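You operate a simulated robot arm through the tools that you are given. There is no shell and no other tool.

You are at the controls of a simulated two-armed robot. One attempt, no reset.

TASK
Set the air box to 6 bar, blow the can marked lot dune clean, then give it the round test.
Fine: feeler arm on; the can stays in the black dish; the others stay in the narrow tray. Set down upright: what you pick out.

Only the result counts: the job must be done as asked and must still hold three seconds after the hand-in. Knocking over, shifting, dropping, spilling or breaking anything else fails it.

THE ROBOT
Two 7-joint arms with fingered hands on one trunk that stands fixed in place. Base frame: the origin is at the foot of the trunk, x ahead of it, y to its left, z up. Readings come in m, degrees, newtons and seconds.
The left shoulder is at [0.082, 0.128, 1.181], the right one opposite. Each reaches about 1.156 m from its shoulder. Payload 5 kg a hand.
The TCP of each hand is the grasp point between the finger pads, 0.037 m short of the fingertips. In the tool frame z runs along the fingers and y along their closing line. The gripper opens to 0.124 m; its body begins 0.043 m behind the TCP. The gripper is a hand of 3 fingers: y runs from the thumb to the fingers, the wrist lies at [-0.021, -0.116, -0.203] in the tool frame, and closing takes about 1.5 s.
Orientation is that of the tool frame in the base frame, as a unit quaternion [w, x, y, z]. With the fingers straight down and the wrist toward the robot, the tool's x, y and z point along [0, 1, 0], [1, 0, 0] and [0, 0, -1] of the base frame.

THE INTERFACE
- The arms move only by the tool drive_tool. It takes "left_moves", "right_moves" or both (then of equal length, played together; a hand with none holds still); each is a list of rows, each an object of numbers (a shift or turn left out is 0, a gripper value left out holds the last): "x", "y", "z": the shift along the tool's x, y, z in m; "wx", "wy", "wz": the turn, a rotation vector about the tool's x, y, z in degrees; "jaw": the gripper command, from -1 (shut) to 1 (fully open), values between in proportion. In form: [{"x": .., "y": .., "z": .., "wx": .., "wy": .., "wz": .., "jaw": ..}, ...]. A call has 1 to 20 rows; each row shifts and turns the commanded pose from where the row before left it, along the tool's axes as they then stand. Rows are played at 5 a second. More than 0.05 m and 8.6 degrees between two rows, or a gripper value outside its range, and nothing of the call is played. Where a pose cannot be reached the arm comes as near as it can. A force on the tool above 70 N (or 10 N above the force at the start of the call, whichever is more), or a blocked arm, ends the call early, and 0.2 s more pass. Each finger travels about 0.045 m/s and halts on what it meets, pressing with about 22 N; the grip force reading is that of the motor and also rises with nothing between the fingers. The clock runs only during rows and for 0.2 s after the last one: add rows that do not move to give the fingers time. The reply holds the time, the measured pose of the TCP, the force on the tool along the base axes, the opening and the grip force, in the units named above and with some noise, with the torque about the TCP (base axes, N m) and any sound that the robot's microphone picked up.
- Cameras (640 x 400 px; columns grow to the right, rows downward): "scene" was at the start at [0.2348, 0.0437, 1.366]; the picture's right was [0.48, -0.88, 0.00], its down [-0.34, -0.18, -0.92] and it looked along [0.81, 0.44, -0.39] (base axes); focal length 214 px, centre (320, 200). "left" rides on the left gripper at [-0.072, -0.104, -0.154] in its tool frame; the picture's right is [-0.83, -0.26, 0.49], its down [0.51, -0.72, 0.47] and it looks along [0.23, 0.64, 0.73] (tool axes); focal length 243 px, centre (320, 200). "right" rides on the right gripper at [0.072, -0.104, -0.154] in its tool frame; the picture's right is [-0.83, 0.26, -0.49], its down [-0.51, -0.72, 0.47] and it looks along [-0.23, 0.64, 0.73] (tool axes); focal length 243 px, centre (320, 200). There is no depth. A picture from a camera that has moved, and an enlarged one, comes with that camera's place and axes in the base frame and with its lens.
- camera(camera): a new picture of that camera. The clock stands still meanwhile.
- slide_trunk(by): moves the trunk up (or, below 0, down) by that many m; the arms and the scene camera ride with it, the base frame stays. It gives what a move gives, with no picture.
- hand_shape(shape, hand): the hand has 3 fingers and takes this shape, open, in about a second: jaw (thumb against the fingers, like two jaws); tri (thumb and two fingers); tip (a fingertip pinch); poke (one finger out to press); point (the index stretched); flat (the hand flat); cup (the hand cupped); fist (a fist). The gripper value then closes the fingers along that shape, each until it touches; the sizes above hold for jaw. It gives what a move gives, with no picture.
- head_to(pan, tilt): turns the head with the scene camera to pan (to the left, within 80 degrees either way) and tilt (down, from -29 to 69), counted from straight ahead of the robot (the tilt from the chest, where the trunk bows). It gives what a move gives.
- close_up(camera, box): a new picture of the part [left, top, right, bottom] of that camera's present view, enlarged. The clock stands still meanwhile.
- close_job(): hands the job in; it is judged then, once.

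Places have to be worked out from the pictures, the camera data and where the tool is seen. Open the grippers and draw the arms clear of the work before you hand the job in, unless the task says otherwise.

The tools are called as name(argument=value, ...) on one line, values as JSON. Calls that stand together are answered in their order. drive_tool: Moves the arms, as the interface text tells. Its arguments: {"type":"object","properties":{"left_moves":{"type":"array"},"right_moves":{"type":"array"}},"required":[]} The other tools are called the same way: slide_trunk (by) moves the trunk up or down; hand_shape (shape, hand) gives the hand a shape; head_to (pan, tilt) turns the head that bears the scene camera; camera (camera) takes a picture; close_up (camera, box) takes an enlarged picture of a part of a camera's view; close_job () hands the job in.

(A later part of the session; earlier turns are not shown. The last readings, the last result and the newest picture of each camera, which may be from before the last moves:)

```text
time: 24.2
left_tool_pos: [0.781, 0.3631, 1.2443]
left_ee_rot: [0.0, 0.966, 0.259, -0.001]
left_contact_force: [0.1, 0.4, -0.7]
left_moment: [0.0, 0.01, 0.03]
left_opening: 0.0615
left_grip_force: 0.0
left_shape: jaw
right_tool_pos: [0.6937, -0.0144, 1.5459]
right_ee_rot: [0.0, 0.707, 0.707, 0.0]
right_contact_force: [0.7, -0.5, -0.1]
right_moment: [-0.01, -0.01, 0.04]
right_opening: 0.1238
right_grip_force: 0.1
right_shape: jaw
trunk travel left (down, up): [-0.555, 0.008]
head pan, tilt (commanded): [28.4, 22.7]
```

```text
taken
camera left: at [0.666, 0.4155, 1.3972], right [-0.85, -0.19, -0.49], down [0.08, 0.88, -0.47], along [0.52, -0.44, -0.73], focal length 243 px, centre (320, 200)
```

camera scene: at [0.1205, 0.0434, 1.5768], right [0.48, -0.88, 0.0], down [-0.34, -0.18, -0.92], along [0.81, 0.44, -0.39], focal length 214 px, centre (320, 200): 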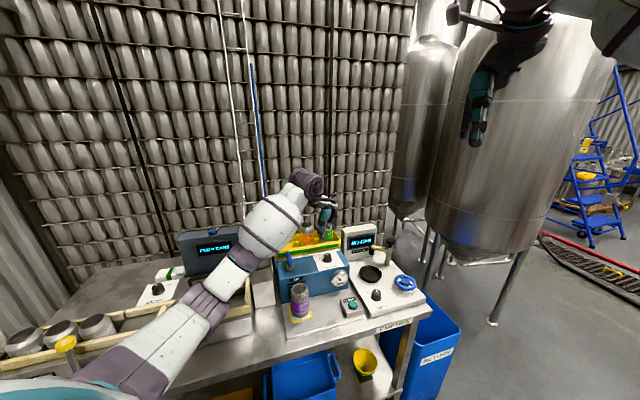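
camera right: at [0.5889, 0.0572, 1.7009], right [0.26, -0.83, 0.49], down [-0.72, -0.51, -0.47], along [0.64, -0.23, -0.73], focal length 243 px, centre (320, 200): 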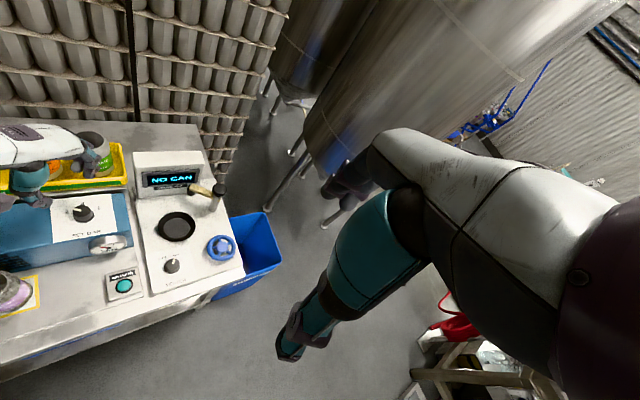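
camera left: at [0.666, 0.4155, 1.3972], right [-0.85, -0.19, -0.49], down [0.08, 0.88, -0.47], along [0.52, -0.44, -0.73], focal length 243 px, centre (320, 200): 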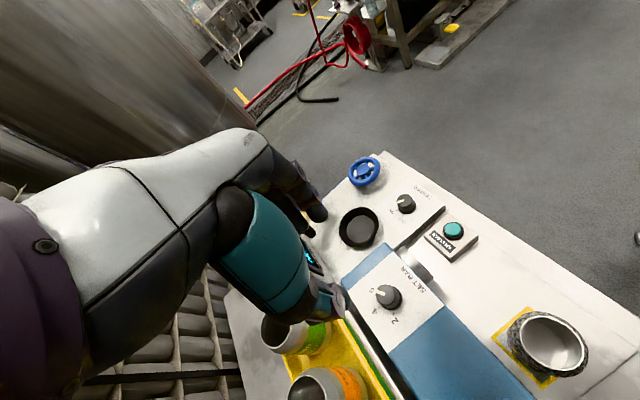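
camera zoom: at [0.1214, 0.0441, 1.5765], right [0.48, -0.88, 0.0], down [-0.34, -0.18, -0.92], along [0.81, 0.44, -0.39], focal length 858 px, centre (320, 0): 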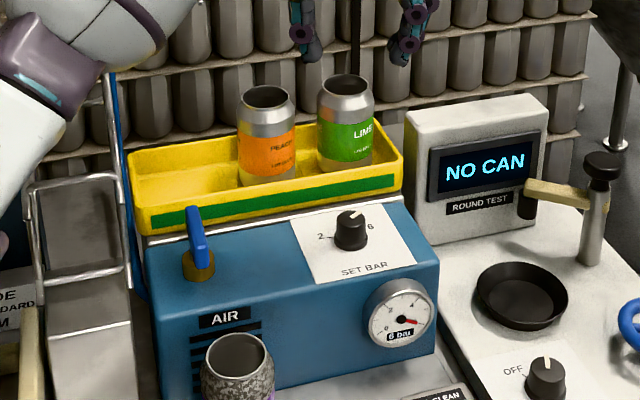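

Gauge and knob both sit at 6 bar. I withdraw the left hand up and to the left, turned ready for the can, and put the right hand into the poke shape for the AIR CLEAN button.

drive_tool(left_moves=[{"wz": -7.5}, {"wz": -7.5}, {"x": -0.0131, "y": -0.0374, "z": -0.017}, {"x": -0.0131, "y": -0.0374, "z": -0.017}, {"x": -0.0131, "y": -0.0374, "z": -0.017}, {"x": -0.0131, "y": -0.0374, "z": -0.017}, {"x": -0.0131, "y": -0.0374, "z": -0.017}, {"x": -0.0131, "y": -0.0374, "z": -0.017}, {"x": -0.0131, "y": -0.0374, "z": -0.017}, {}])

hand_shape(hand="right", shape="poke")

camera(camera="scene")

camera(camera="right")

```text
time: 26.4
left_tool_pos: [0.5317, 0.485, 1.3602]
left_ee_rot: [0.0, 0.923, 0.384, 0.0]
left_contact_force: [0.8, -0.2, 0.5]
left_moment: [-0.02, 0.04, 0.01]
left_opening: 0.0616
left_grip_force: 0.1
left_shape: jaw
right_tool_pos: [0.6935, -0.0167, 1.5465]
right_ee_rot: [0.0, 0.706, 0.708, 0.0]
right_contact_force: [1.2, -0.6, 0.1]
right_moment: [0.03, 0.02, 0.02]
right_opening: 0.1236
right_grip_force: 0.1
right_shape: jaw
trunk travel left (down, up): [-0.555, 0.008]
head pan, tilt (commanded): [28.4, 22.7]
```

```text
time: 27.3
left_tool_pos: [0.5313, 0.4863, 1.3615]
left_ee_rot: [0.0, 0.924, 0.383, 0.0]
left_contact_force: [0.1, -0.1, 0.8]
left_moment: [0.04, -0.01, 0.03]
left_opening: 0.0618
left_grip_force: 0.0
left_shape: jaw
right_tool_pos: [0.6925, -0.0151, 1.5461]
right_ee_rot: [0.0, 0.707, 0.707, 0.0]
right_contact_force: [-0.8, 0.0, -1.0]
right_moment: [0.01, 0.02, 0.01]
right_opening: 0.0
right_grip_force: 0.2
right_shape: poke
trunk travel left (down, up): [-0.555, 0.008]
head pan, tilt (commanded): [28.4, 22.7]
```

```text
taken
camera scene: at [0.1213, 0.0438, 1.5766], right [0.48, -0.88, 0.0], down [-0.34, -0.18, -0.92], along [0.81, 0.44, -0.39], focal length 214 px, centre (320, 200)
```

scene: 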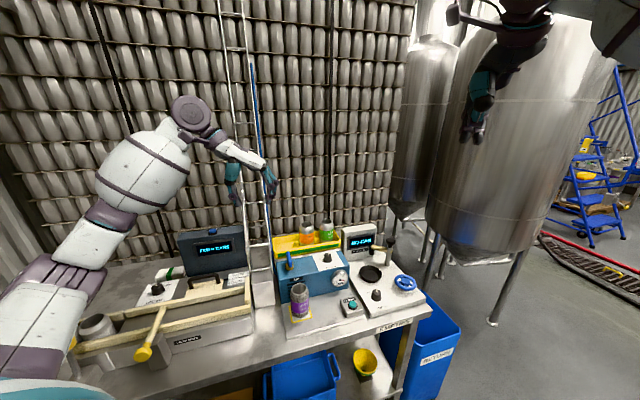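

```text
taken
camera right: at [0.59, 0.0576, 1.7], right [0.26, -0.83, 0.49], down [-0.72, -0.51, -0.47], along [0.64, -0.23, -0.73], focal length 243 px, centre (320, 200)
```

right: 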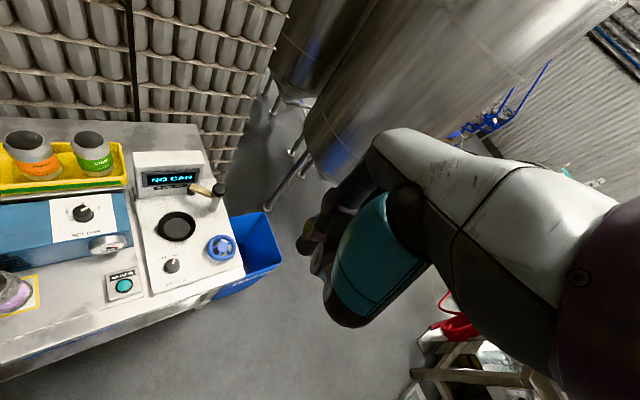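

Left arm clear. I check the lane-gate area against the first picture, and look at the poke finger of the right hand.

close_up(camera="scene", box=[60, 215, 270, 375])

close_up(camera="scene", box=[430, 0, 590, 170])

close_up(camera="right", box=[270, 120, 470, 350])

```text
2.50 times, centred on (165, 295) of scene
camera zoom: at [0.1213, 0.0438, 1.5766], right [0.48, -0.88, 0.0], down [-0.34, -0.18, -0.92], along [0.81, 0.44, -0.39], focal length 536 px, centre (708, -38)
```

zoom: 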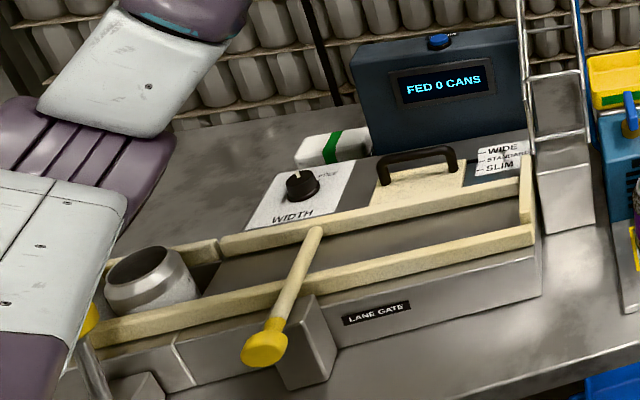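

```text
2.35 times, centred on (510, 85) of scene
camera zoom: at [0.1213, 0.0438, 1.5766], right [0.48, -0.88, 0.0], down [-0.34, -0.18, -0.92], along [0.81, 0.44, -0.39], focal length 505 px, centre (-127, 471)
```

zoom: 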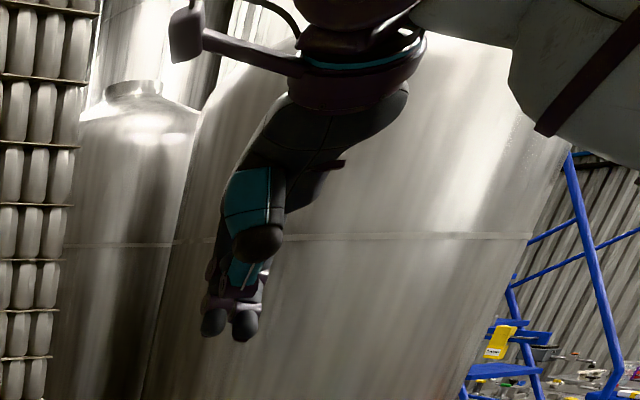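

```text
1.74 times, centred on (370, 235) of right
camera zoom: at [0.59, 0.0576, 1.7], right [0.26, -0.83, 0.49], down [-0.72, -0.51, -0.47], along [0.64, -0.23, -0.73], focal length 422 px, centre (233, 139)
```

zoom: 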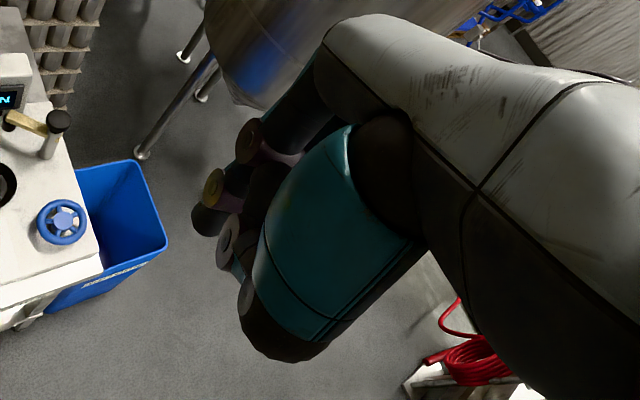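

The lane-gate lever triangulates to the same place as before, so nothing moved there. Next I bring the right (poke) hand to about 0.19 m above the AIR CLEAN button and look at where its finger is.

drive_tool(right_moves=[{"x": 0.0212, "z": 0.04}, {"x": 0.0212, "z": 0.04}, {"x": 0.0212, "z": 0.04}, {"x": 0.0212, "z": 0.04}, {"x": 0.0212, "z": 0.04}, {"x": 0.0212, "z": 0.04}, {"x": 0.0212, "z": 0.04}, {"x": 0.0212, "z": 0.04}, {"x": 0.0212, "z": 0.04}, {"x": 0.0212, "z": 0.04}, {"x": 0.0212, "z": 0.04}, {}])

camera(camera="scene")

camera(camera="right")

close_up(camera="left", box=[320, 60, 640, 300])

```text
time: 29.9
left_tool_pos: [0.5298, 0.4853, 1.3608]
left_ee_rot: [0.0, 0.923, 0.384, 0.001]
left_contact_force: [-1.0, -0.9, -0.2]
left_moment: [-0.01, 0.0, 0.01]
left_opening: 0.0619
left_grip_force: 0.0
left_shape: jaw
right_tool_pos: [0.6923, 0.2168, 1.1094]
right_ee_rot: [0.0, 0.707, 0.707, 0.002]
right_contact_force: [-0.1, -0.2, 0.1]
right_moment: [-0.01, -0.03, 0.03]
right_opening: 0.0
right_grip_force: 0.0
right_shape: poke
trunk travel left (down, up): [-0.555, 0.008]
head pan, tilt (commanded): [28.4, 22.7]
```

```text
taken
camera scene: at [0.1205, 0.0428, 1.5768], right [0.48, -0.88, 0.0], down [-0.34, -0.18, -0.92], along [0.81, 0.44, -0.39], focal length 214 px, centre (320, 200)
```

scene: 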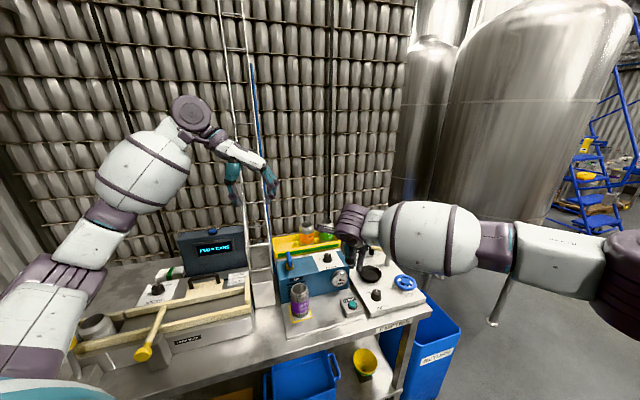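

```text
taken
camera right: at [0.5892, 0.2899, 1.2618], right [0.26, -0.83, 0.49], down [-0.72, -0.51, -0.47], along [0.64, -0.23, -0.73], focal length 243 px, centre (320, 200)
```

right: 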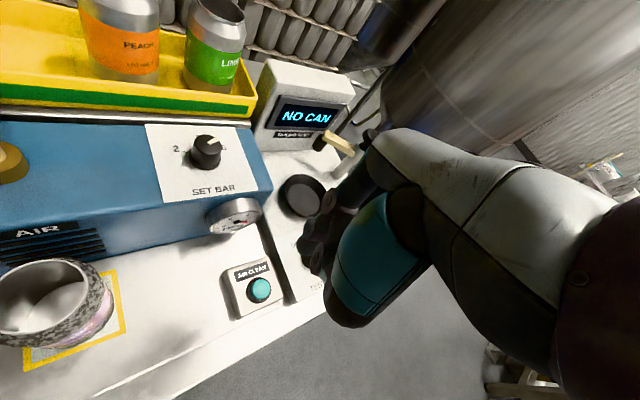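

```text
1.67 times, centred on (480, 180) of left
camera zoom: at [0.4047, 0.5053, 1.5143], right [-0.77, -0.4, -0.49], down [-0.15, 0.87, -0.47], along [0.62, -0.29, -0.73], focal length 404 px, centre (53, 233)
```

zoom: 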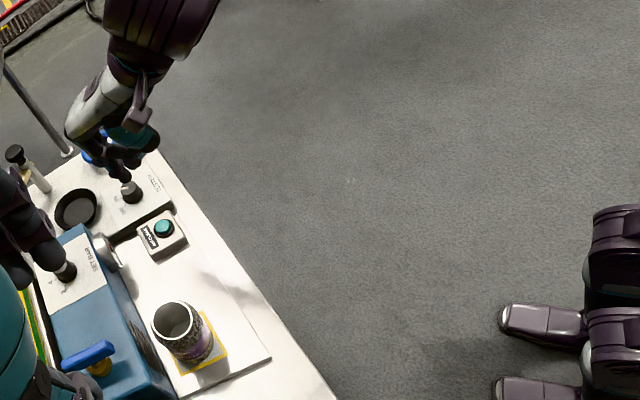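

I zoom in on the right hand's fingertip over the tester area in both the scene and left views.

close_up(camera="scene", box=[300, 190, 420, 320])

close_up(camera="left", box=[340, 60, 440, 180])

close_up(camera="right", box=[200, 160, 440, 340])

```text
3.08 times, centred on (360, 255) of scene
camera zoom: at [0.1205, 0.0428, 1.5768], right [0.48, -0.88, 0.0], down [-0.34, -0.18, -0.92], along [0.81, 0.44, -0.39], focal length 660 px, centre (197, 31)
```

zoom: 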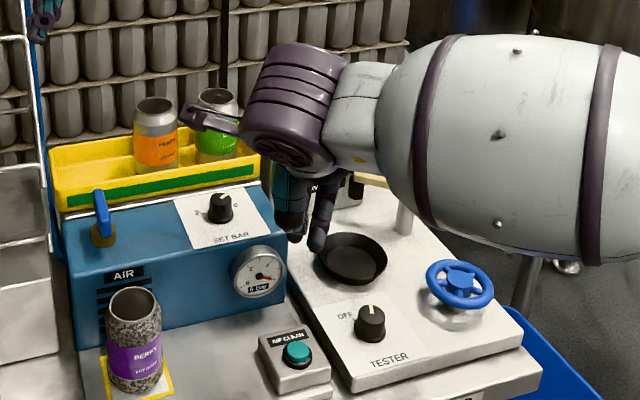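

```text
3.33 times, centred on (390, 120) of left
camera zoom: at [0.4047, 0.5053, 1.5143], right [-0.77, -0.4, -0.49], down [-0.15, 0.87, -0.47], along [0.62, -0.29, -0.73], focal length 809 px, centre (87, 467)
```

zoom: 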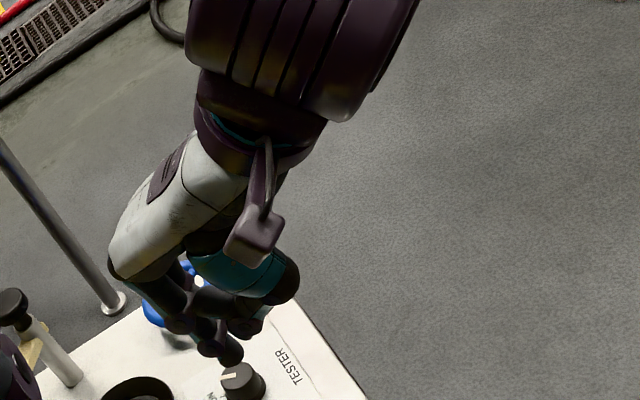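

```text
2.22 times, centred on (320, 250) of right
camera zoom: at [0.5892, 0.2899, 1.2618], right [0.26, -0.83, 0.49], down [-0.72, -0.51, -0.47], along [0.64, -0.23, -0.73], focal length 539 px, centre (320, 89)
```

zoom: 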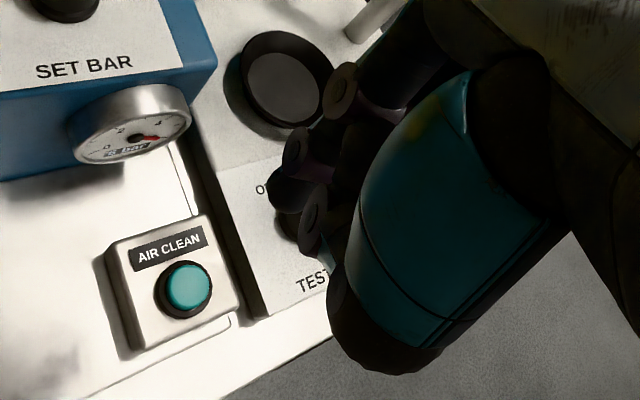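

The poke fingertip triangulates to about (0.713, 0.210, 1.057), i.e. 0.02 m ahead of and 0.052 m below the TCP. I shift so it is over the button and lower to about 4 cm above it.

drive_tool(right_moves=[{"x": 0.004, "y": -0.008, "z": 0.03}, {"x": 0.003, "y": -0.007, "z": 0.03}, {"z": 0.03}, {"z": 0.02}, {}])

close_up(camera="scene", box=[310, 240, 400, 330])

close_up(camera="left", box=[340, 80, 460, 220])

close_up(camera="right", box=[200, 160, 440, 340])

```text
time: 31.1
left_tool_pos: [0.5292, 0.484, 1.3609]
left_ee_rot: [0.0, 0.924, 0.383, 0.0]
left_contact_force: [-0.5, -0.3, -0.5]
left_moment: [0.02, -0.05, -0.02]
left_opening: 0.062
left_grip_force: 0.1
left_shape: jaw
right_tool_pos: [0.6783, 0.2247, 0.9971]
right_ee_rot: [0.001, 0.707, 0.707, 0.001]
right_contact_force: [0.9, -0.6, -0.7]
right_moment: [-0.03, 0.01, -0.01]
right_opening: 0.0001
right_grip_force: 0.1
right_shape: poke
trunk travel left (down, up): [-0.555, 0.008]
head pan, tilt (commanded): [28.4, 22.7]
```

```text
4.44 times, centred on (355, 285) of scene
camera zoom: at [0.1206, 0.0434, 1.5767], right [0.48, -0.88, 0.0], down [-0.34, -0.18, -0.92], along [0.81, 0.44, -0.39], focal length 953 px, centre (164, -178)
```

zoom: 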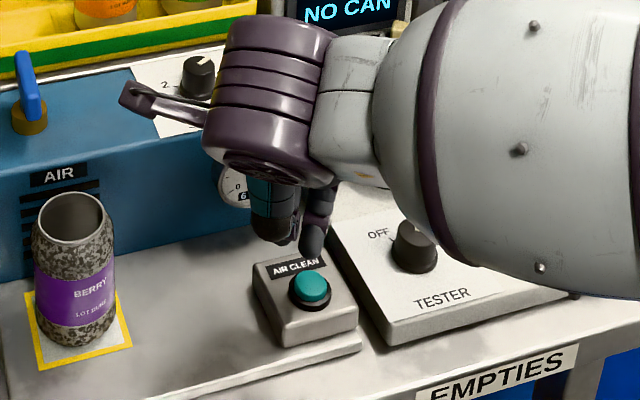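

```text
2.86 times, centred on (400, 150) of left
camera zoom: at [0.405, 0.5058, 1.514], right [-0.77, -0.4, -0.49], down [-0.15, 0.87, -0.47], along [0.62, -0.29, -0.73], focal length 693 px, centre (91, 343)
```

zoom: 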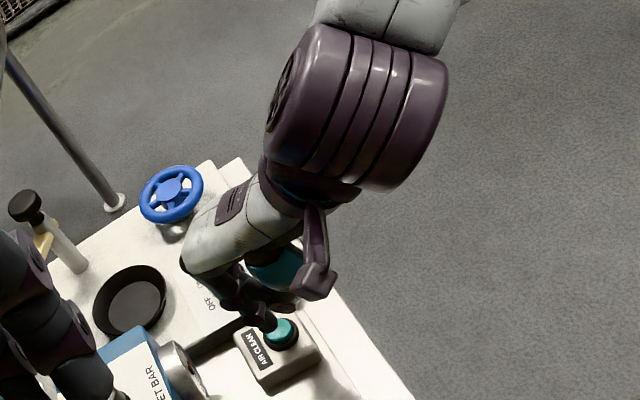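

```text
2.22 times, centred on (320, 250) of right
camera zoom: at [0.5757, 0.2989, 1.1504], right [0.26, -0.83, 0.49], down [-0.72, -0.51, -0.47], along [0.64, -0.23, -0.73], focal length 539 px, centre (320, 89)
```

zoom: 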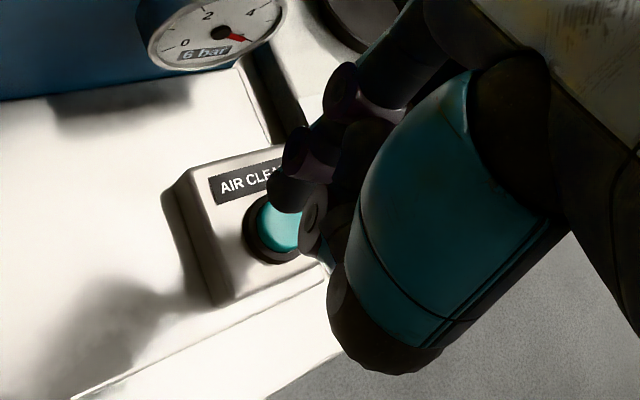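

The fingertip is now at about (0.702, 0.218, 0.937) and the button at about (0.695, 0.2125, 0.908). I correct by a few mm, lower gently to contact, and watch the force.

drive_tool(right_moves=[{"x": -0.005, "y": -0.007}, {"z": 0.01}, {"z": 0.01}, {"z": 0.005}, {"z": 0.003}, {}])

close_up(camera="scene", box=[310, 240, 400, 330])

close_up(camera="right", box=[200, 160, 440, 340])

```text
time: 32.5
left_tool_pos: [0.5301, 0.4834, 1.3608]
left_ee_rot: [-0.001, 0.923, 0.384, 0.0]
left_contact_force: [-0.8, 0.2, 0.7]
left_moment: [0.0, 0.0, 0.02]
left_opening: 0.0618
left_grip_force: 0.0
left_shape: jaw
right_tool_pos: [0.6713, 0.2209, 0.9684]
right_ee_rot: [0.0, 0.707, 0.707, 0.0]
right_contact_force: [0.3, 0.1, -0.3]
right_moment: [-0.02, -0.01, 0.01]
right_opening: 0.0
right_grip_force: 0.2
right_shape: poke
trunk travel left (down, up): [-0.555, 0.008]
head pan, tilt (commanded): [28.4, 22.7]
```

```text
4.44 times, centred on (355, 285) of scene
camera zoom: at [0.1212, 0.0437, 1.5766], right [0.48, -0.88, 0.0], down [-0.34, -0.18, -0.92], along [0.81, 0.44, -0.39], focal length 953 px, centre (164, -178)
```

zoom: 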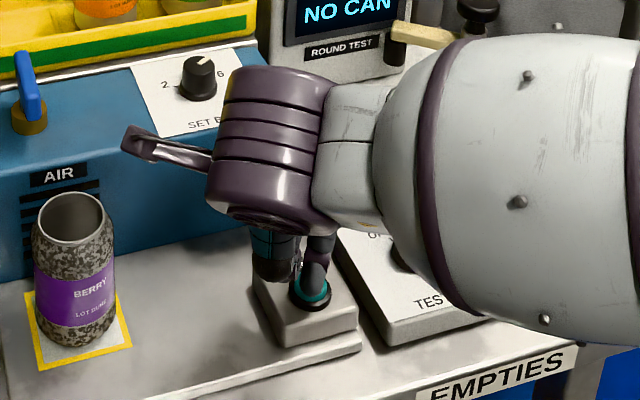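

```text
2.22 times, centred on (320, 250) of right
camera zoom: at [0.5679, 0.2932, 1.1214], right [0.26, -0.83, 0.49], down [-0.72, -0.51, -0.47], along [0.64, -0.23, -0.73], focal length 539 px, centre (320, 89)
```

zoom: 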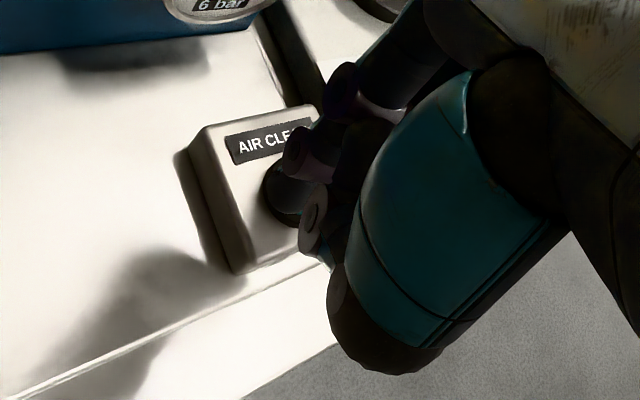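

The fingertip is right over the button with no force yet. I press down in small steps.

drive_tool(right_moves=[{"z": 0.003}, {"z": 0.003}, {"z": 0.003}, {"z": 0.003}, {}])

close_up(camera="scene", box=[280, 240, 370, 330])

```text
time: 33.7
left_tool_pos: [0.5306, 0.4841, 1.3613]
left_ee_rot: [0.0, 0.923, 0.384, 0.001]
left_contact_force: [0.1, 0.1, 0.6]
left_moment: [-0.01, 0.0, -0.01]
left_opening: 0.0616
left_grip_force: 0.0
left_shape: jaw
right_tool_pos: [0.6715, 0.2199, 0.9577]
right_ee_rot: [-0.001, 0.707, 0.707, 0.0]
right_contact_force: [-0.5, -0.6, -0.3]
right_moment: [0.02, 0.01, 0.0]
right_opening: 0.0001
right_grip_force: 0.0
right_shape: poke
trunk travel left (down, up): [-0.555, 0.008]
head pan, tilt (commanded): [28.4, 22.7]
```

```text
4.44 times, centred on (325, 285) of scene
camera zoom: at [0.1211, 0.0436, 1.5766], right [0.48, -0.88, 0.0], down [-0.34, -0.18, -0.92], along [0.81, 0.44, -0.39], focal length 953 px, centre (298, -178)
```

zoom: 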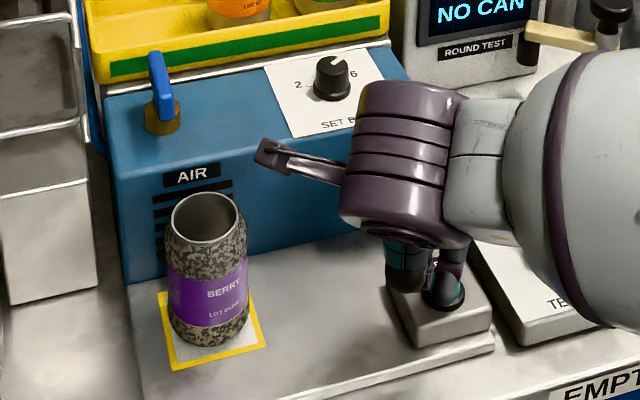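

Still no contact force. I keep lowering in 3 mm steps.

drive_tool(right_moves=[{"z": 0.003}, {"z": 0.003}, {"z": 0.003}, {}])

close_up(camera="scene", box=[280, 240, 370, 330])

close_up(camera="left", box=[360, 120, 460, 260])

```text
time: 34.7
left_tool_pos: [0.5303, 0.4853, 1.3613]
left_ee_rot: [0.0, 0.924, 0.383, 0.0]
left_contact_force: [-0.2, -0.2, -0.4]
left_moment: [-0.02, -0.01, 0.03]
left_opening: 0.0618
left_grip_force: 0.0
left_shape: jaw
right_tool_pos: [0.6717, 0.2198, 0.9487]
right_ee_rot: [0.0, 0.707, 0.707, -0.001]
right_contact_force: [0.3, 0.4, -0.3]
right_moment: [0.01, -0.01, -0.02]
right_opening: 0.0002
right_grip_force: 0.0
right_shape: poke
trunk travel left (down, up): [-0.555, 0.008]
head pan, tilt (commanded): [28.4, 22.7]
```

```text
4.44 times, centred on (325, 285) of scene
camera zoom: at [0.1211, 0.0436, 1.5766], right [0.48, -0.88, 0.0], down [-0.34, -0.18, -0.92], along [0.81, 0.44, -0.39], focal length 953 px, centre (298, -178)
```

zoom: 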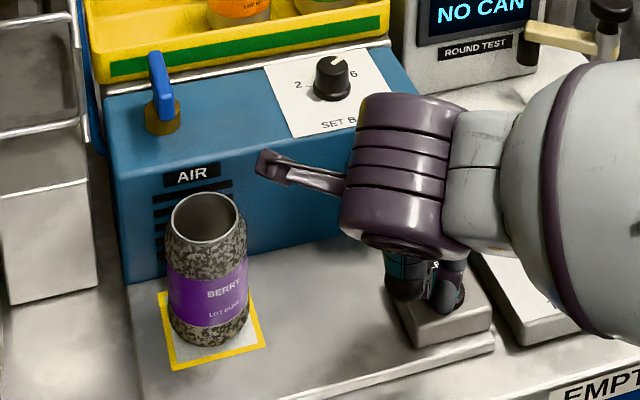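

```text
2.86 times, centred on (410, 190) of left
camera zoom: at [0.4054, 0.506, 1.5136], right [-0.77, -0.4, -0.49], down [-0.15, 0.87, -0.47], along [0.62, -0.29, -0.73], focal length 693 px, centre (63, 229)
```

zoom: 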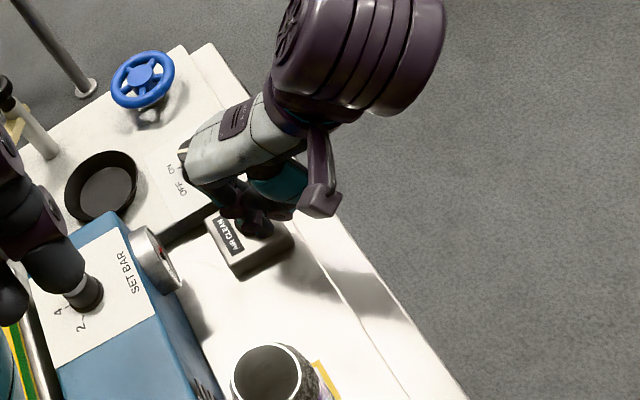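

Still free of force, with the finger covering the button. I continue in small steps.

drive_tool(right_moves=[{"z": 0.003}, {"z": 0.003}, {}])

close_up(camera="scene", box=[320, 270, 370, 320])

close_up(camera="right", box=[200, 160, 440, 340])

```text
time: 35.5
left_tool_pos: [0.5297, 0.4856, 1.3617]
left_ee_rot: [0.0, 0.923, 0.384, -0.001]
left_contact_force: [-0.9, -0.6, -0.2]
left_moment: [0.0, -0.01, 0.0]
left_opening: 0.0616
left_grip_force: 0.0
left_shape: jaw
right_tool_pos: [0.6713, 0.2196, 0.9439]
right_ee_rot: [-0.001, 0.707, 0.707, -0.001]
right_contact_force: [-0.6, -0.4, 0.0]
right_moment: [0.02, -0.01, 0.01]
right_opening: 0.0
right_grip_force: 0.0
right_shape: poke
trunk travel left (down, up): [-0.555, 0.008]
head pan, tilt (commanded): [28.4, 22.7]
```

```text
8.00 times, centred on (345, 295) of scene
camera zoom: at [0.1209, 0.0436, 1.5767], right [0.48, -0.88, 0.0], down [-0.34, -0.18, -0.92], along [0.81, 0.44, -0.39], focal length 1716 px, centre (120, -560)
```

zoom: 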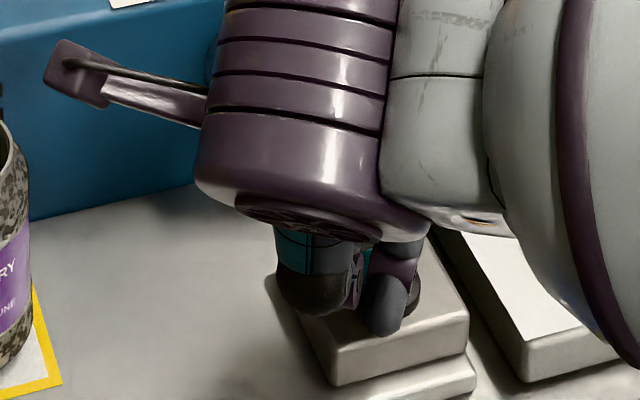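

```text
2.22 times, centred on (320, 250) of right
camera zoom: at [0.5676, 0.2926, 1.0958], right [0.26, -0.83, 0.49], down [-0.72, -0.51, -0.47], along [0.64, -0.23, -0.73], focal length 539 px, centre (320, 89)
```

zoom: 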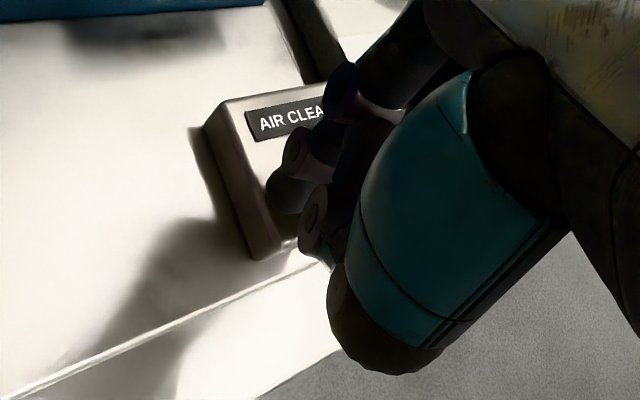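

No force and no sound, so I suspect the finger is passing beside the button. I look at much higher zoom from several cameras before moving.

close_up(camera="scene", box=[338, 285, 362, 305])

close_up(camera="left", box=[415, 175, 455, 205])

close_up(camera="right", box=[270, 200, 350, 270])

```text
16.00 times, centred on (350, 295) of scene
camera zoom: at [0.1209, 0.0436, 1.5767], right [0.48, -0.88, 0.0], down [-0.34, -0.18, -0.92], along [0.81, 0.44, -0.39], focal length 3432 px, centre (-160, -1320)
```

zoom: 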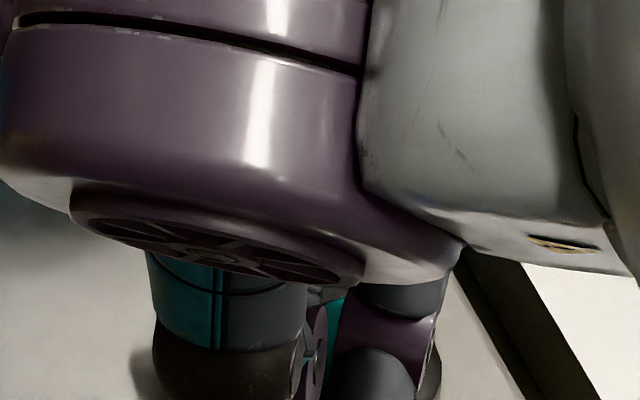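

```text
13.33 times, centred on (435, 190) of left
camera zoom: at [0.4052, 0.506, 1.5137], right [-0.77, -0.4, -0.49], down [-0.15, 0.87, -0.47], along [0.62, -0.29, -0.73], focal length 3235 px, centre (-1213, 333)
```

zoom: 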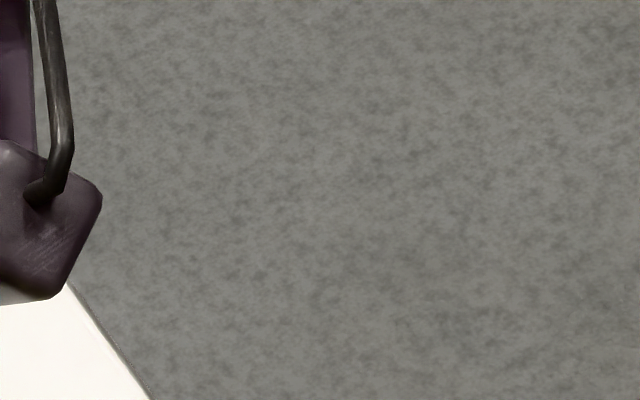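

```text
5.71 times, centred on (310, 235) of right
camera zoom: at [0.5676, 0.2926, 1.0958], right [0.26, -0.83, 0.49], down [-0.72, -0.51, -0.47], along [0.64, -0.23, -0.73], focal length 1386 px, centre (377, 0)
```

zoom: 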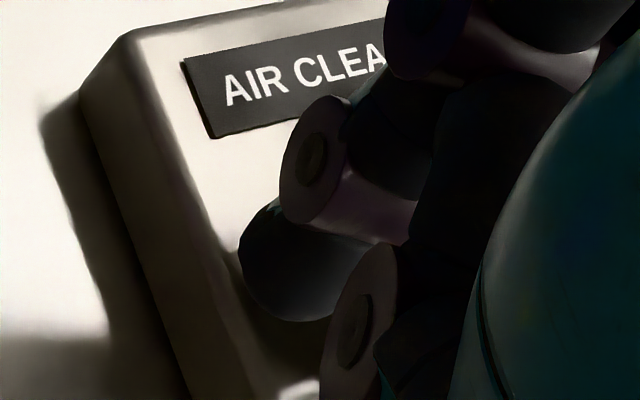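

I zoom the left and scene views right onto the fingertip and the button housing.

close_up(camera="left", box=[360, 180, 410, 220])

close_up(camera="scene", box=[338, 292, 362, 318])

```text
10.00 times, centred on (385, 200) of left
camera zoom: at [0.4052, 0.506, 1.5137], right [-0.77, -0.4, -0.49], down [-0.15, 0.87, -0.47], along [0.62, -0.29, -0.73], focal length 2426 px, centre (-330, 200)
```

zoom: 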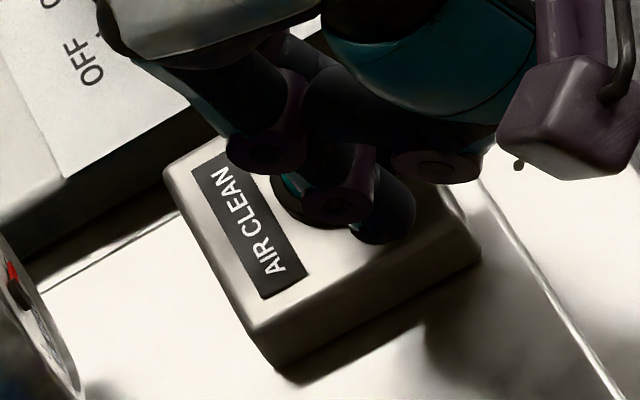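

```text
15.38 times, centred on (350, 305) of scene
camera zoom: at [0.1209, 0.0436, 1.5767], right [0.48, -0.88, 0.0], down [-0.34, -0.18, -0.92], along [0.81, 0.44, -0.39], focal length 3300 px, centre (-142, -1415)
```

zoom: 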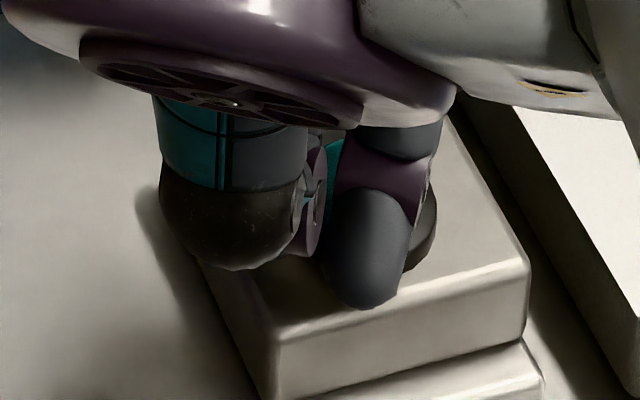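

Now it is clear: the poke finger is hooked, and its tip sits about 2 cm on the robot side of the button, just above the housing. I lift, move 2 cm forward, and lower again.

drive_tool(right_moves=[{"z": -0.02}, {"y": 0.01}, {"y": 0.01}, {"z": 0.004}, {}])

close_up(camera="left", box=[360, 175, 410, 215])

close_up(camera="scene", box=[338, 287, 362, 313])

close_up(camera="right", box=[270, 200, 350, 270])

```text
time: 36.7
left_tool_pos: [0.531, 0.4852, 1.3618]
left_ee_rot: [0.0, 0.924, 0.383, 0.0]
left_contact_force: [-0.8, -0.6, -0.4]
left_moment: [-0.01, 0.0, 0.03]
left_opening: 0.0616
left_grip_force: 0.2
left_shape: jaw
right_tool_pos: [0.6927, 0.2199, 0.9585]
right_ee_rot: [0.0, 0.707, 0.707, 0.0]
right_contact_force: [0.5, 0.0, -1.6]
right_moment: [0.02, 0.03, 0.0]
right_opening: 0.0
right_grip_force: 0.0
right_shape: poke
trunk travel left (down, up): [-0.555, 0.008]
head pan, tilt (commanded): [28.4, 22.7]
```

```text
10.00 times, centred on (385, 195) of left
camera zoom: at [0.4054, 0.506, 1.5136], right [-0.77, -0.4, -0.49], down [-0.15, 0.87, -0.47], along [0.62, -0.29, -0.73], focal length 2426 px, centre (-330, 250)
```

zoom: 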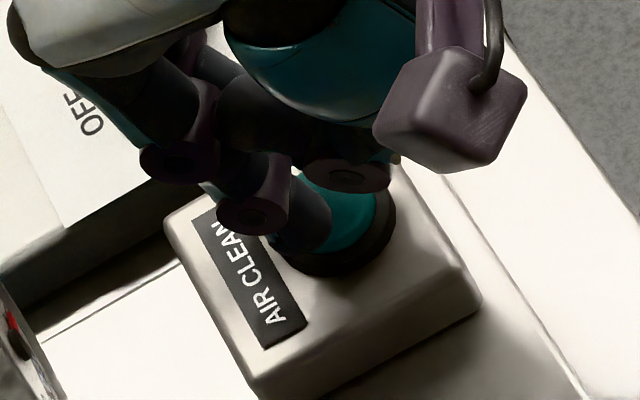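

```text
15.38 times, centred on (350, 300) of scene
camera zoom: at [0.1211, 0.0436, 1.5766], right [0.48, -0.88, 0.0], down [-0.34, -0.18, -0.92], along [0.81, 0.44, -0.39], focal length 3300 px, centre (-142, -1338)
```

zoom: 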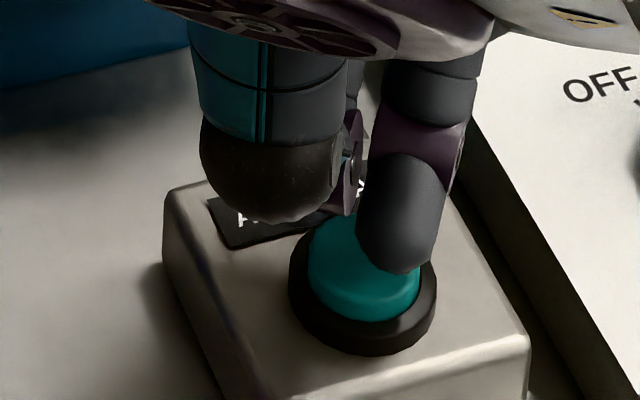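

```text
5.71 times, centred on (310, 235) of right
camera zoom: at [0.5878, 0.2924, 1.1117], right [0.26, -0.83, 0.49], down [-0.72, -0.51, -0.47], along [0.64, -0.23, -0.73], focal length 1386 px, centre (377, 0)
```

zoom: 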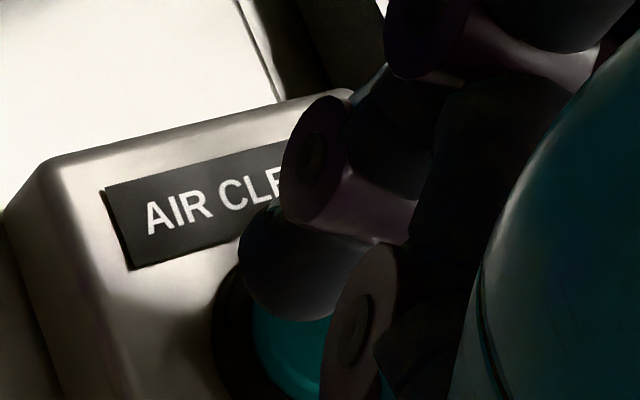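

The tip is now just above the far right part of the button. I nudge back 6 mm and left 6 mm to centre it, then press down in 2 mm steps.

drive_tool(right_moves=[{"x": 0.006, "y": -0.006}, {"z": 0.002}, {"z": 0.002}, {"z": 0.002}, {}])

close_up(camera="left", box=[360, 175, 410, 215])

close_up(camera="scene", box=[338, 287, 362, 313])

```text
time: 37.9
left_tool_pos: [0.5307, 0.4849, 1.3604]
left_ee_rot: [0.0, 0.924, 0.384, 0.0]
left_contact_force: [-0.6, 0.3, 0.4]
left_moment: [-0.01, -0.01, 0.03]
left_opening: 0.0616
left_grip_force: 0.0
left_shape: jaw
right_tool_pos: [0.6844, 0.2251, 0.9527]
right_ee_rot: [0.001, 0.707, 0.707, 0.0]
right_contact_force: [0.1, 0.3, -0.1]
right_moment: [0.02, 0.01, -0.02]
right_opening: 0.0001
right_grip_force: 0.1
right_shape: poke
trunk travel left (down, up): [-0.555, 0.008]
head pan, tilt (commanded): [28.4, 22.7]
```

```text
10.00 times, centred on (385, 195) of left
camera zoom: at [0.4054, 0.5059, 1.5136], right [-0.77, -0.4, -0.49], down [-0.15, 0.87, -0.47], along [0.62, -0.29, -0.73], focal length 2426 px, centre (-330, 250)
```

zoom: 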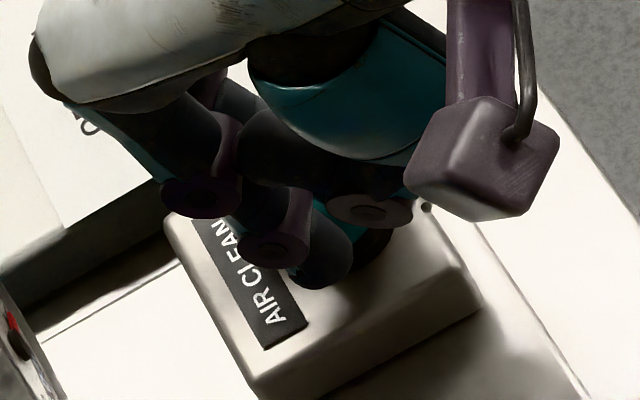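

```text
15.38 times, centred on (350, 300) of scene
camera zoom: at [0.1211, 0.0435, 1.5766], right [0.48, -0.88, 0.0], down [-0.34, -0.18, -0.92], along [0.81, 0.44, -0.39], focal length 3300 px, centre (-142, -1338)
```

zoom: 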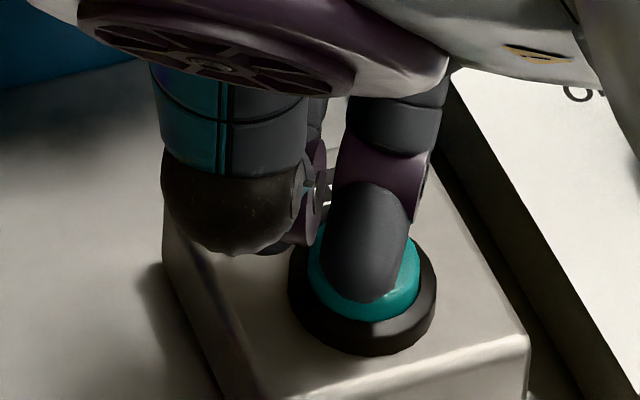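

From the scene camera the tip is centred on the button. I continue pressing down in 2 mm steps, watching for force or a sound.

drive_tool(right_moves=[{"z": 0.002}, {"z": 0.002}, {"z": 0.002}, {}])

close_up(camera="left", box=[360, 175, 410, 215])

close_up(camera="scene", box=[338, 287, 362, 313])

```text
time: 38.9
left_tool_pos: [0.5301, 0.4837, 1.3618]
left_ee_rot: [-0.001, 0.924, 0.383, 0.0]
left_contact_force: [-0.5, 0.5, 0.5]
left_moment: [0.0, -0.03, -0.04]
left_opening: 0.0617
left_grip_force: 0.1
left_shape: jaw
right_tool_pos: [0.684, 0.2258, 0.9476]
right_ee_rot: [0.0, 0.707, 0.708, -0.001]
right_contact_force: [-0.9, 0.5, 3.6]
right_moment: [0.01, 0.04, 0.0]
right_opening: 0.0
right_grip_force: 0.1
right_shape: poke
trunk travel left (down, up): [-0.555, 0.008]
head pan, tilt (commanded): [28.4, 22.7]
heard: click
```

```text
10.00 times, centred on (385, 195) of left
camera zoom: at [0.4049, 0.506, 1.5139], right [-0.77, -0.4, -0.49], down [-0.15, 0.87, -0.47], along [0.62, -0.29, -0.73], focal length 2426 px, centre (-330, 250)
```

zoom: 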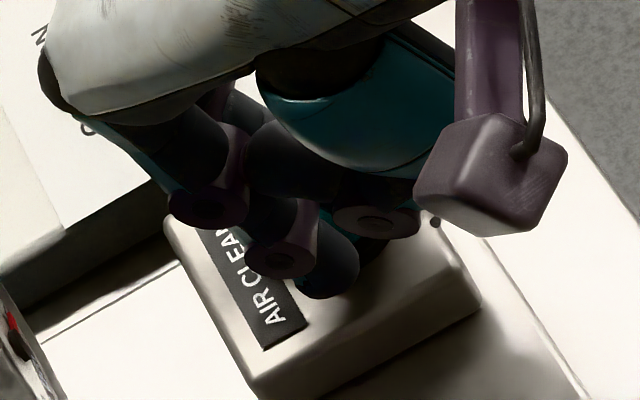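

```text
15.38 times, centred on (350, 300) of scene
camera zoom: at [0.1205, 0.0436, 1.5767], right [0.48, -0.88, 0.0], down [-0.34, -0.18, -0.92], along [0.81, 0.44, -0.39], focal length 3300 px, centre (-142, -1338)
```

zoom: 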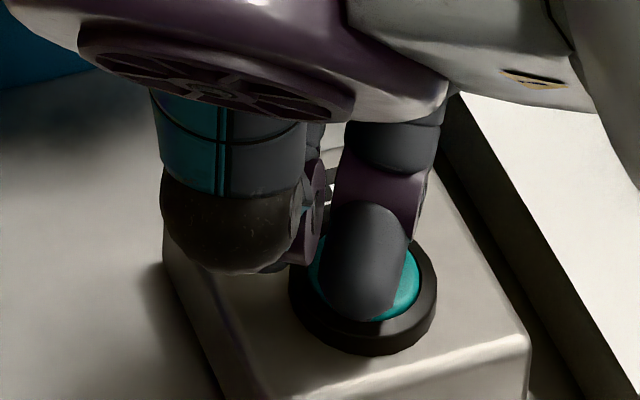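

Click: the button is pressed. I hold a moment and look at the can.

drive_tool(right_moves=[{}, {}, {}, {}, {}])

close_up(camera="scene", box=[270, 235, 360, 325])

```text
time: 40.1
left_tool_pos: [0.5303, 0.4852, 1.361]
left_ee_rot: [0.0, 0.923, 0.384, 0.001]
left_contact_force: [0.2, -0.5, 0.9]
left_moment: [0.01, 0.03, 0.03]
left_opening: 0.0615
left_grip_force: 0.0
left_shape: jaw
right_tool_pos: [0.6848, 0.2255, 0.9471]
right_ee_rot: [0.0, 0.708, 0.707, 0.0]
right_contact_force: [-0.1, 0.5, 3.6]
right_moment: [-0.05, 0.05, -0.01]
right_opening: 0.0
right_grip_force: 0.1
right_shape: poke
trunk travel left (down, up): [-0.555, 0.008]
head pan, tilt (commanded): [28.4, 22.7]
```

```text
4.44 times, centred on (315, 280) of scene
camera zoom: at [0.1205, 0.0435, 1.5767], right [0.48, -0.88, 0.0], down [-0.34, -0.18, -0.92], along [0.81, 0.44, -0.39], focal length 953 px, centre (342, -156)
```

zoom: 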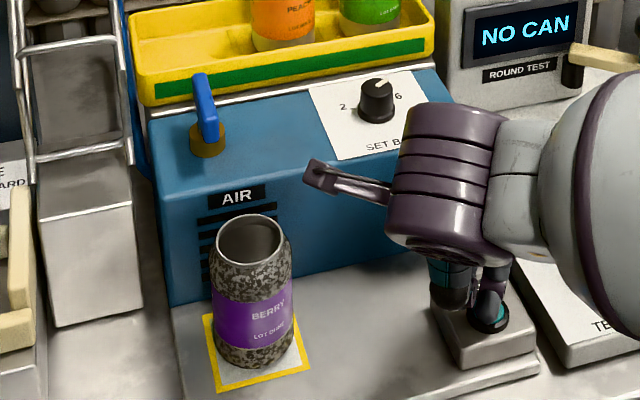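

A click but no hiss, and the can is still dirty, so the blue tap on the air box is probably shut. I lift the right hand off and inspect the tap.

drive_tool(right_moves=[{"z": -0.02}, {"z": -0.03}, {"z": -0.04}, {"z": -0.04}, {"z": -0.04}, {}])

close_up(camera="scene", box=[270, 240, 320, 280])

camera(camera="left")

camera(camera="right")

```text
time: 41.5
left_tool_pos: [0.531, 0.4852, 1.3595]
left_ee_rot: [0.0, 0.923, 0.384, 0.0]
left_contact_force: [0.1, 0.1, 0.2]
left_moment: [-0.04, 0.02, 0.03]
left_opening: 0.0619
left_grip_force: 0.1
left_shape: jaw
right_tool_pos: [0.6899, 0.2253, 1.117]
right_ee_rot: [0.0, 0.707, 0.707, 0.001]
right_contact_force: [0.1, 0.0, -0.4]
right_moment: [0.01, 0.01, -0.02]
right_opening: 0.0001
right_grip_force: 0.0
right_shape: poke
trunk travel left (down, up): [-0.555, 0.008]
head pan, tilt (commanded): [28.4, 22.7]
```

```text
10.00 times, centred on (295, 260) of scene
camera zoom: at [0.1217, 0.0436, 1.5764], right [0.48, -0.88, 0.0], down [-0.34, -0.18, -0.92], along [0.81, 0.44, -0.39], focal length 2145 px, centre (570, -400)
```

zoom: 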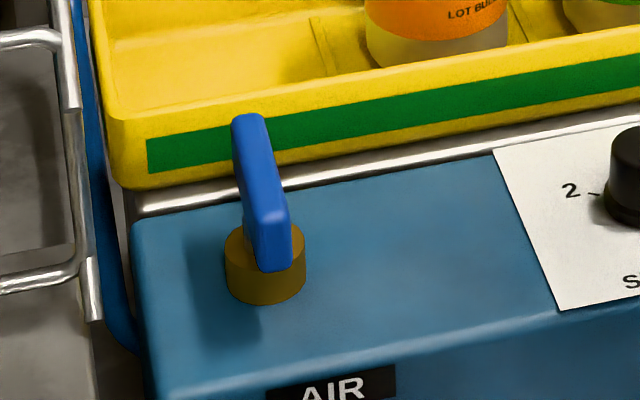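

```text
taken
camera left: at [0.406, 0.506, 1.5131], right [-0.77, -0.4, -0.49], down [-0.15, 0.87, -0.47], along [0.62, -0.29, -0.73], focal length 243 px, centre (320, 200)
```

left: 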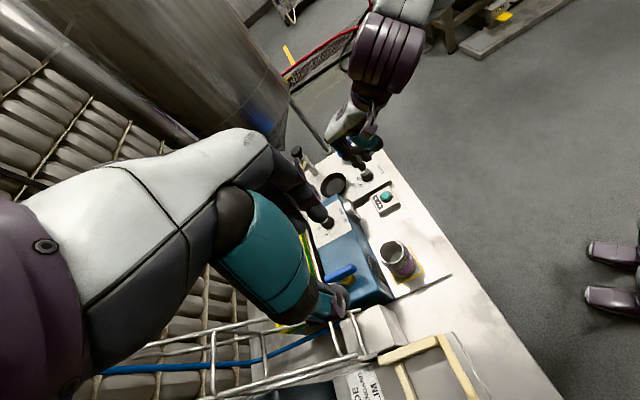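

```text
taken
camera right: at [0.5856, 0.2982, 1.2702], right [0.26, -0.83, 0.49], down [-0.72, -0.51, -0.47], along [0.64, -0.23, -0.73], focal length 243 px, centre (320, 200)
```

right: 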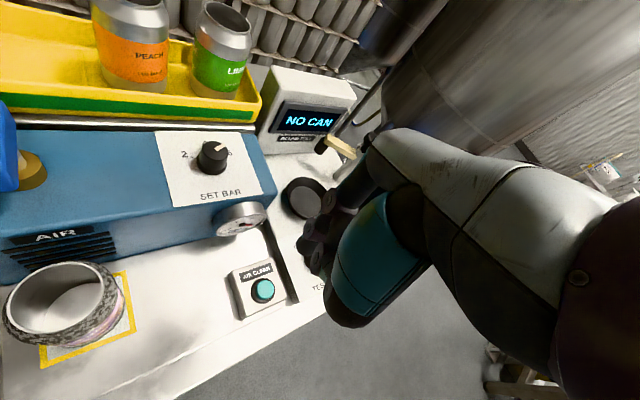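

I zoom on the tap from above with the left camera, and at higher zoom from the scene, to see marks and its direction.

close_up(camera="left", box=[310, 240, 400, 310])

close_up(camera="scene", box=[278, 245, 302, 275])

close_up(camera="right", box=[0, 80, 110, 260])

```text
5.71 times, centred on (355, 275) of left
camera zoom: at [0.406, 0.506, 1.5131], right [-0.77, -0.4, -0.49], down [-0.15, 0.87, -0.47], along [0.62, -0.29, -0.73], focal length 1386 px, centre (120, -229)
```

zoom: 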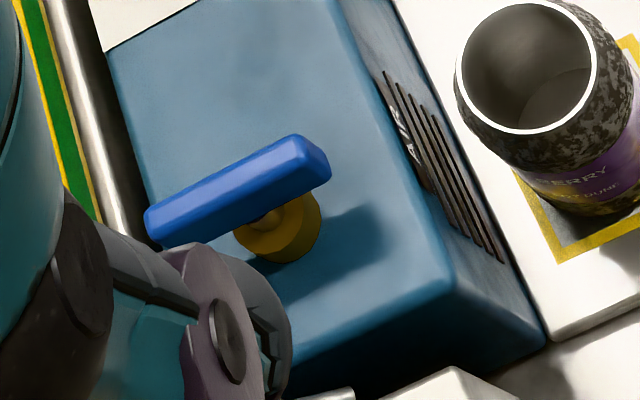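

```text
13.33 times, centred on (290, 260) of scene
camera zoom: at [0.1217, 0.0436, 1.5764], right [0.48, -0.88, 0.0], down [-0.34, -0.18, -0.92], along [0.81, 0.44, -0.39], focal length 2860 px, centre (720, -600)
```

zoom: 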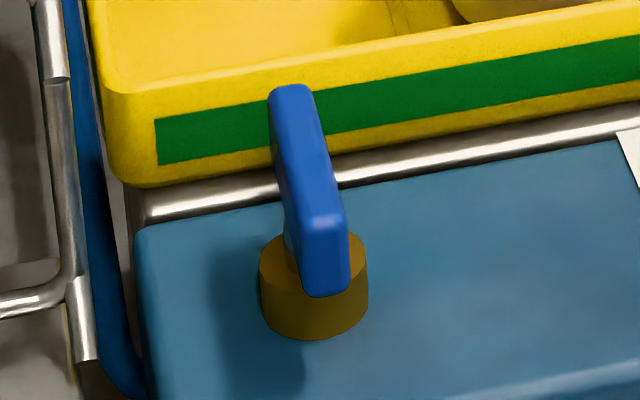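

```text
2.22 times, centred on (55, 170) of right
camera zoom: at [0.5856, 0.2982, 1.2702], right [0.26, -0.83, 0.49], down [-0.72, -0.51, -0.47], along [0.64, -0.23, -0.73], focal length 539 px, centre (909, 267)
```

zoom: 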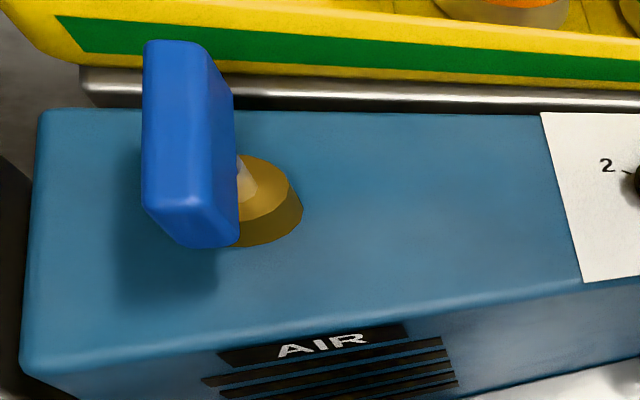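

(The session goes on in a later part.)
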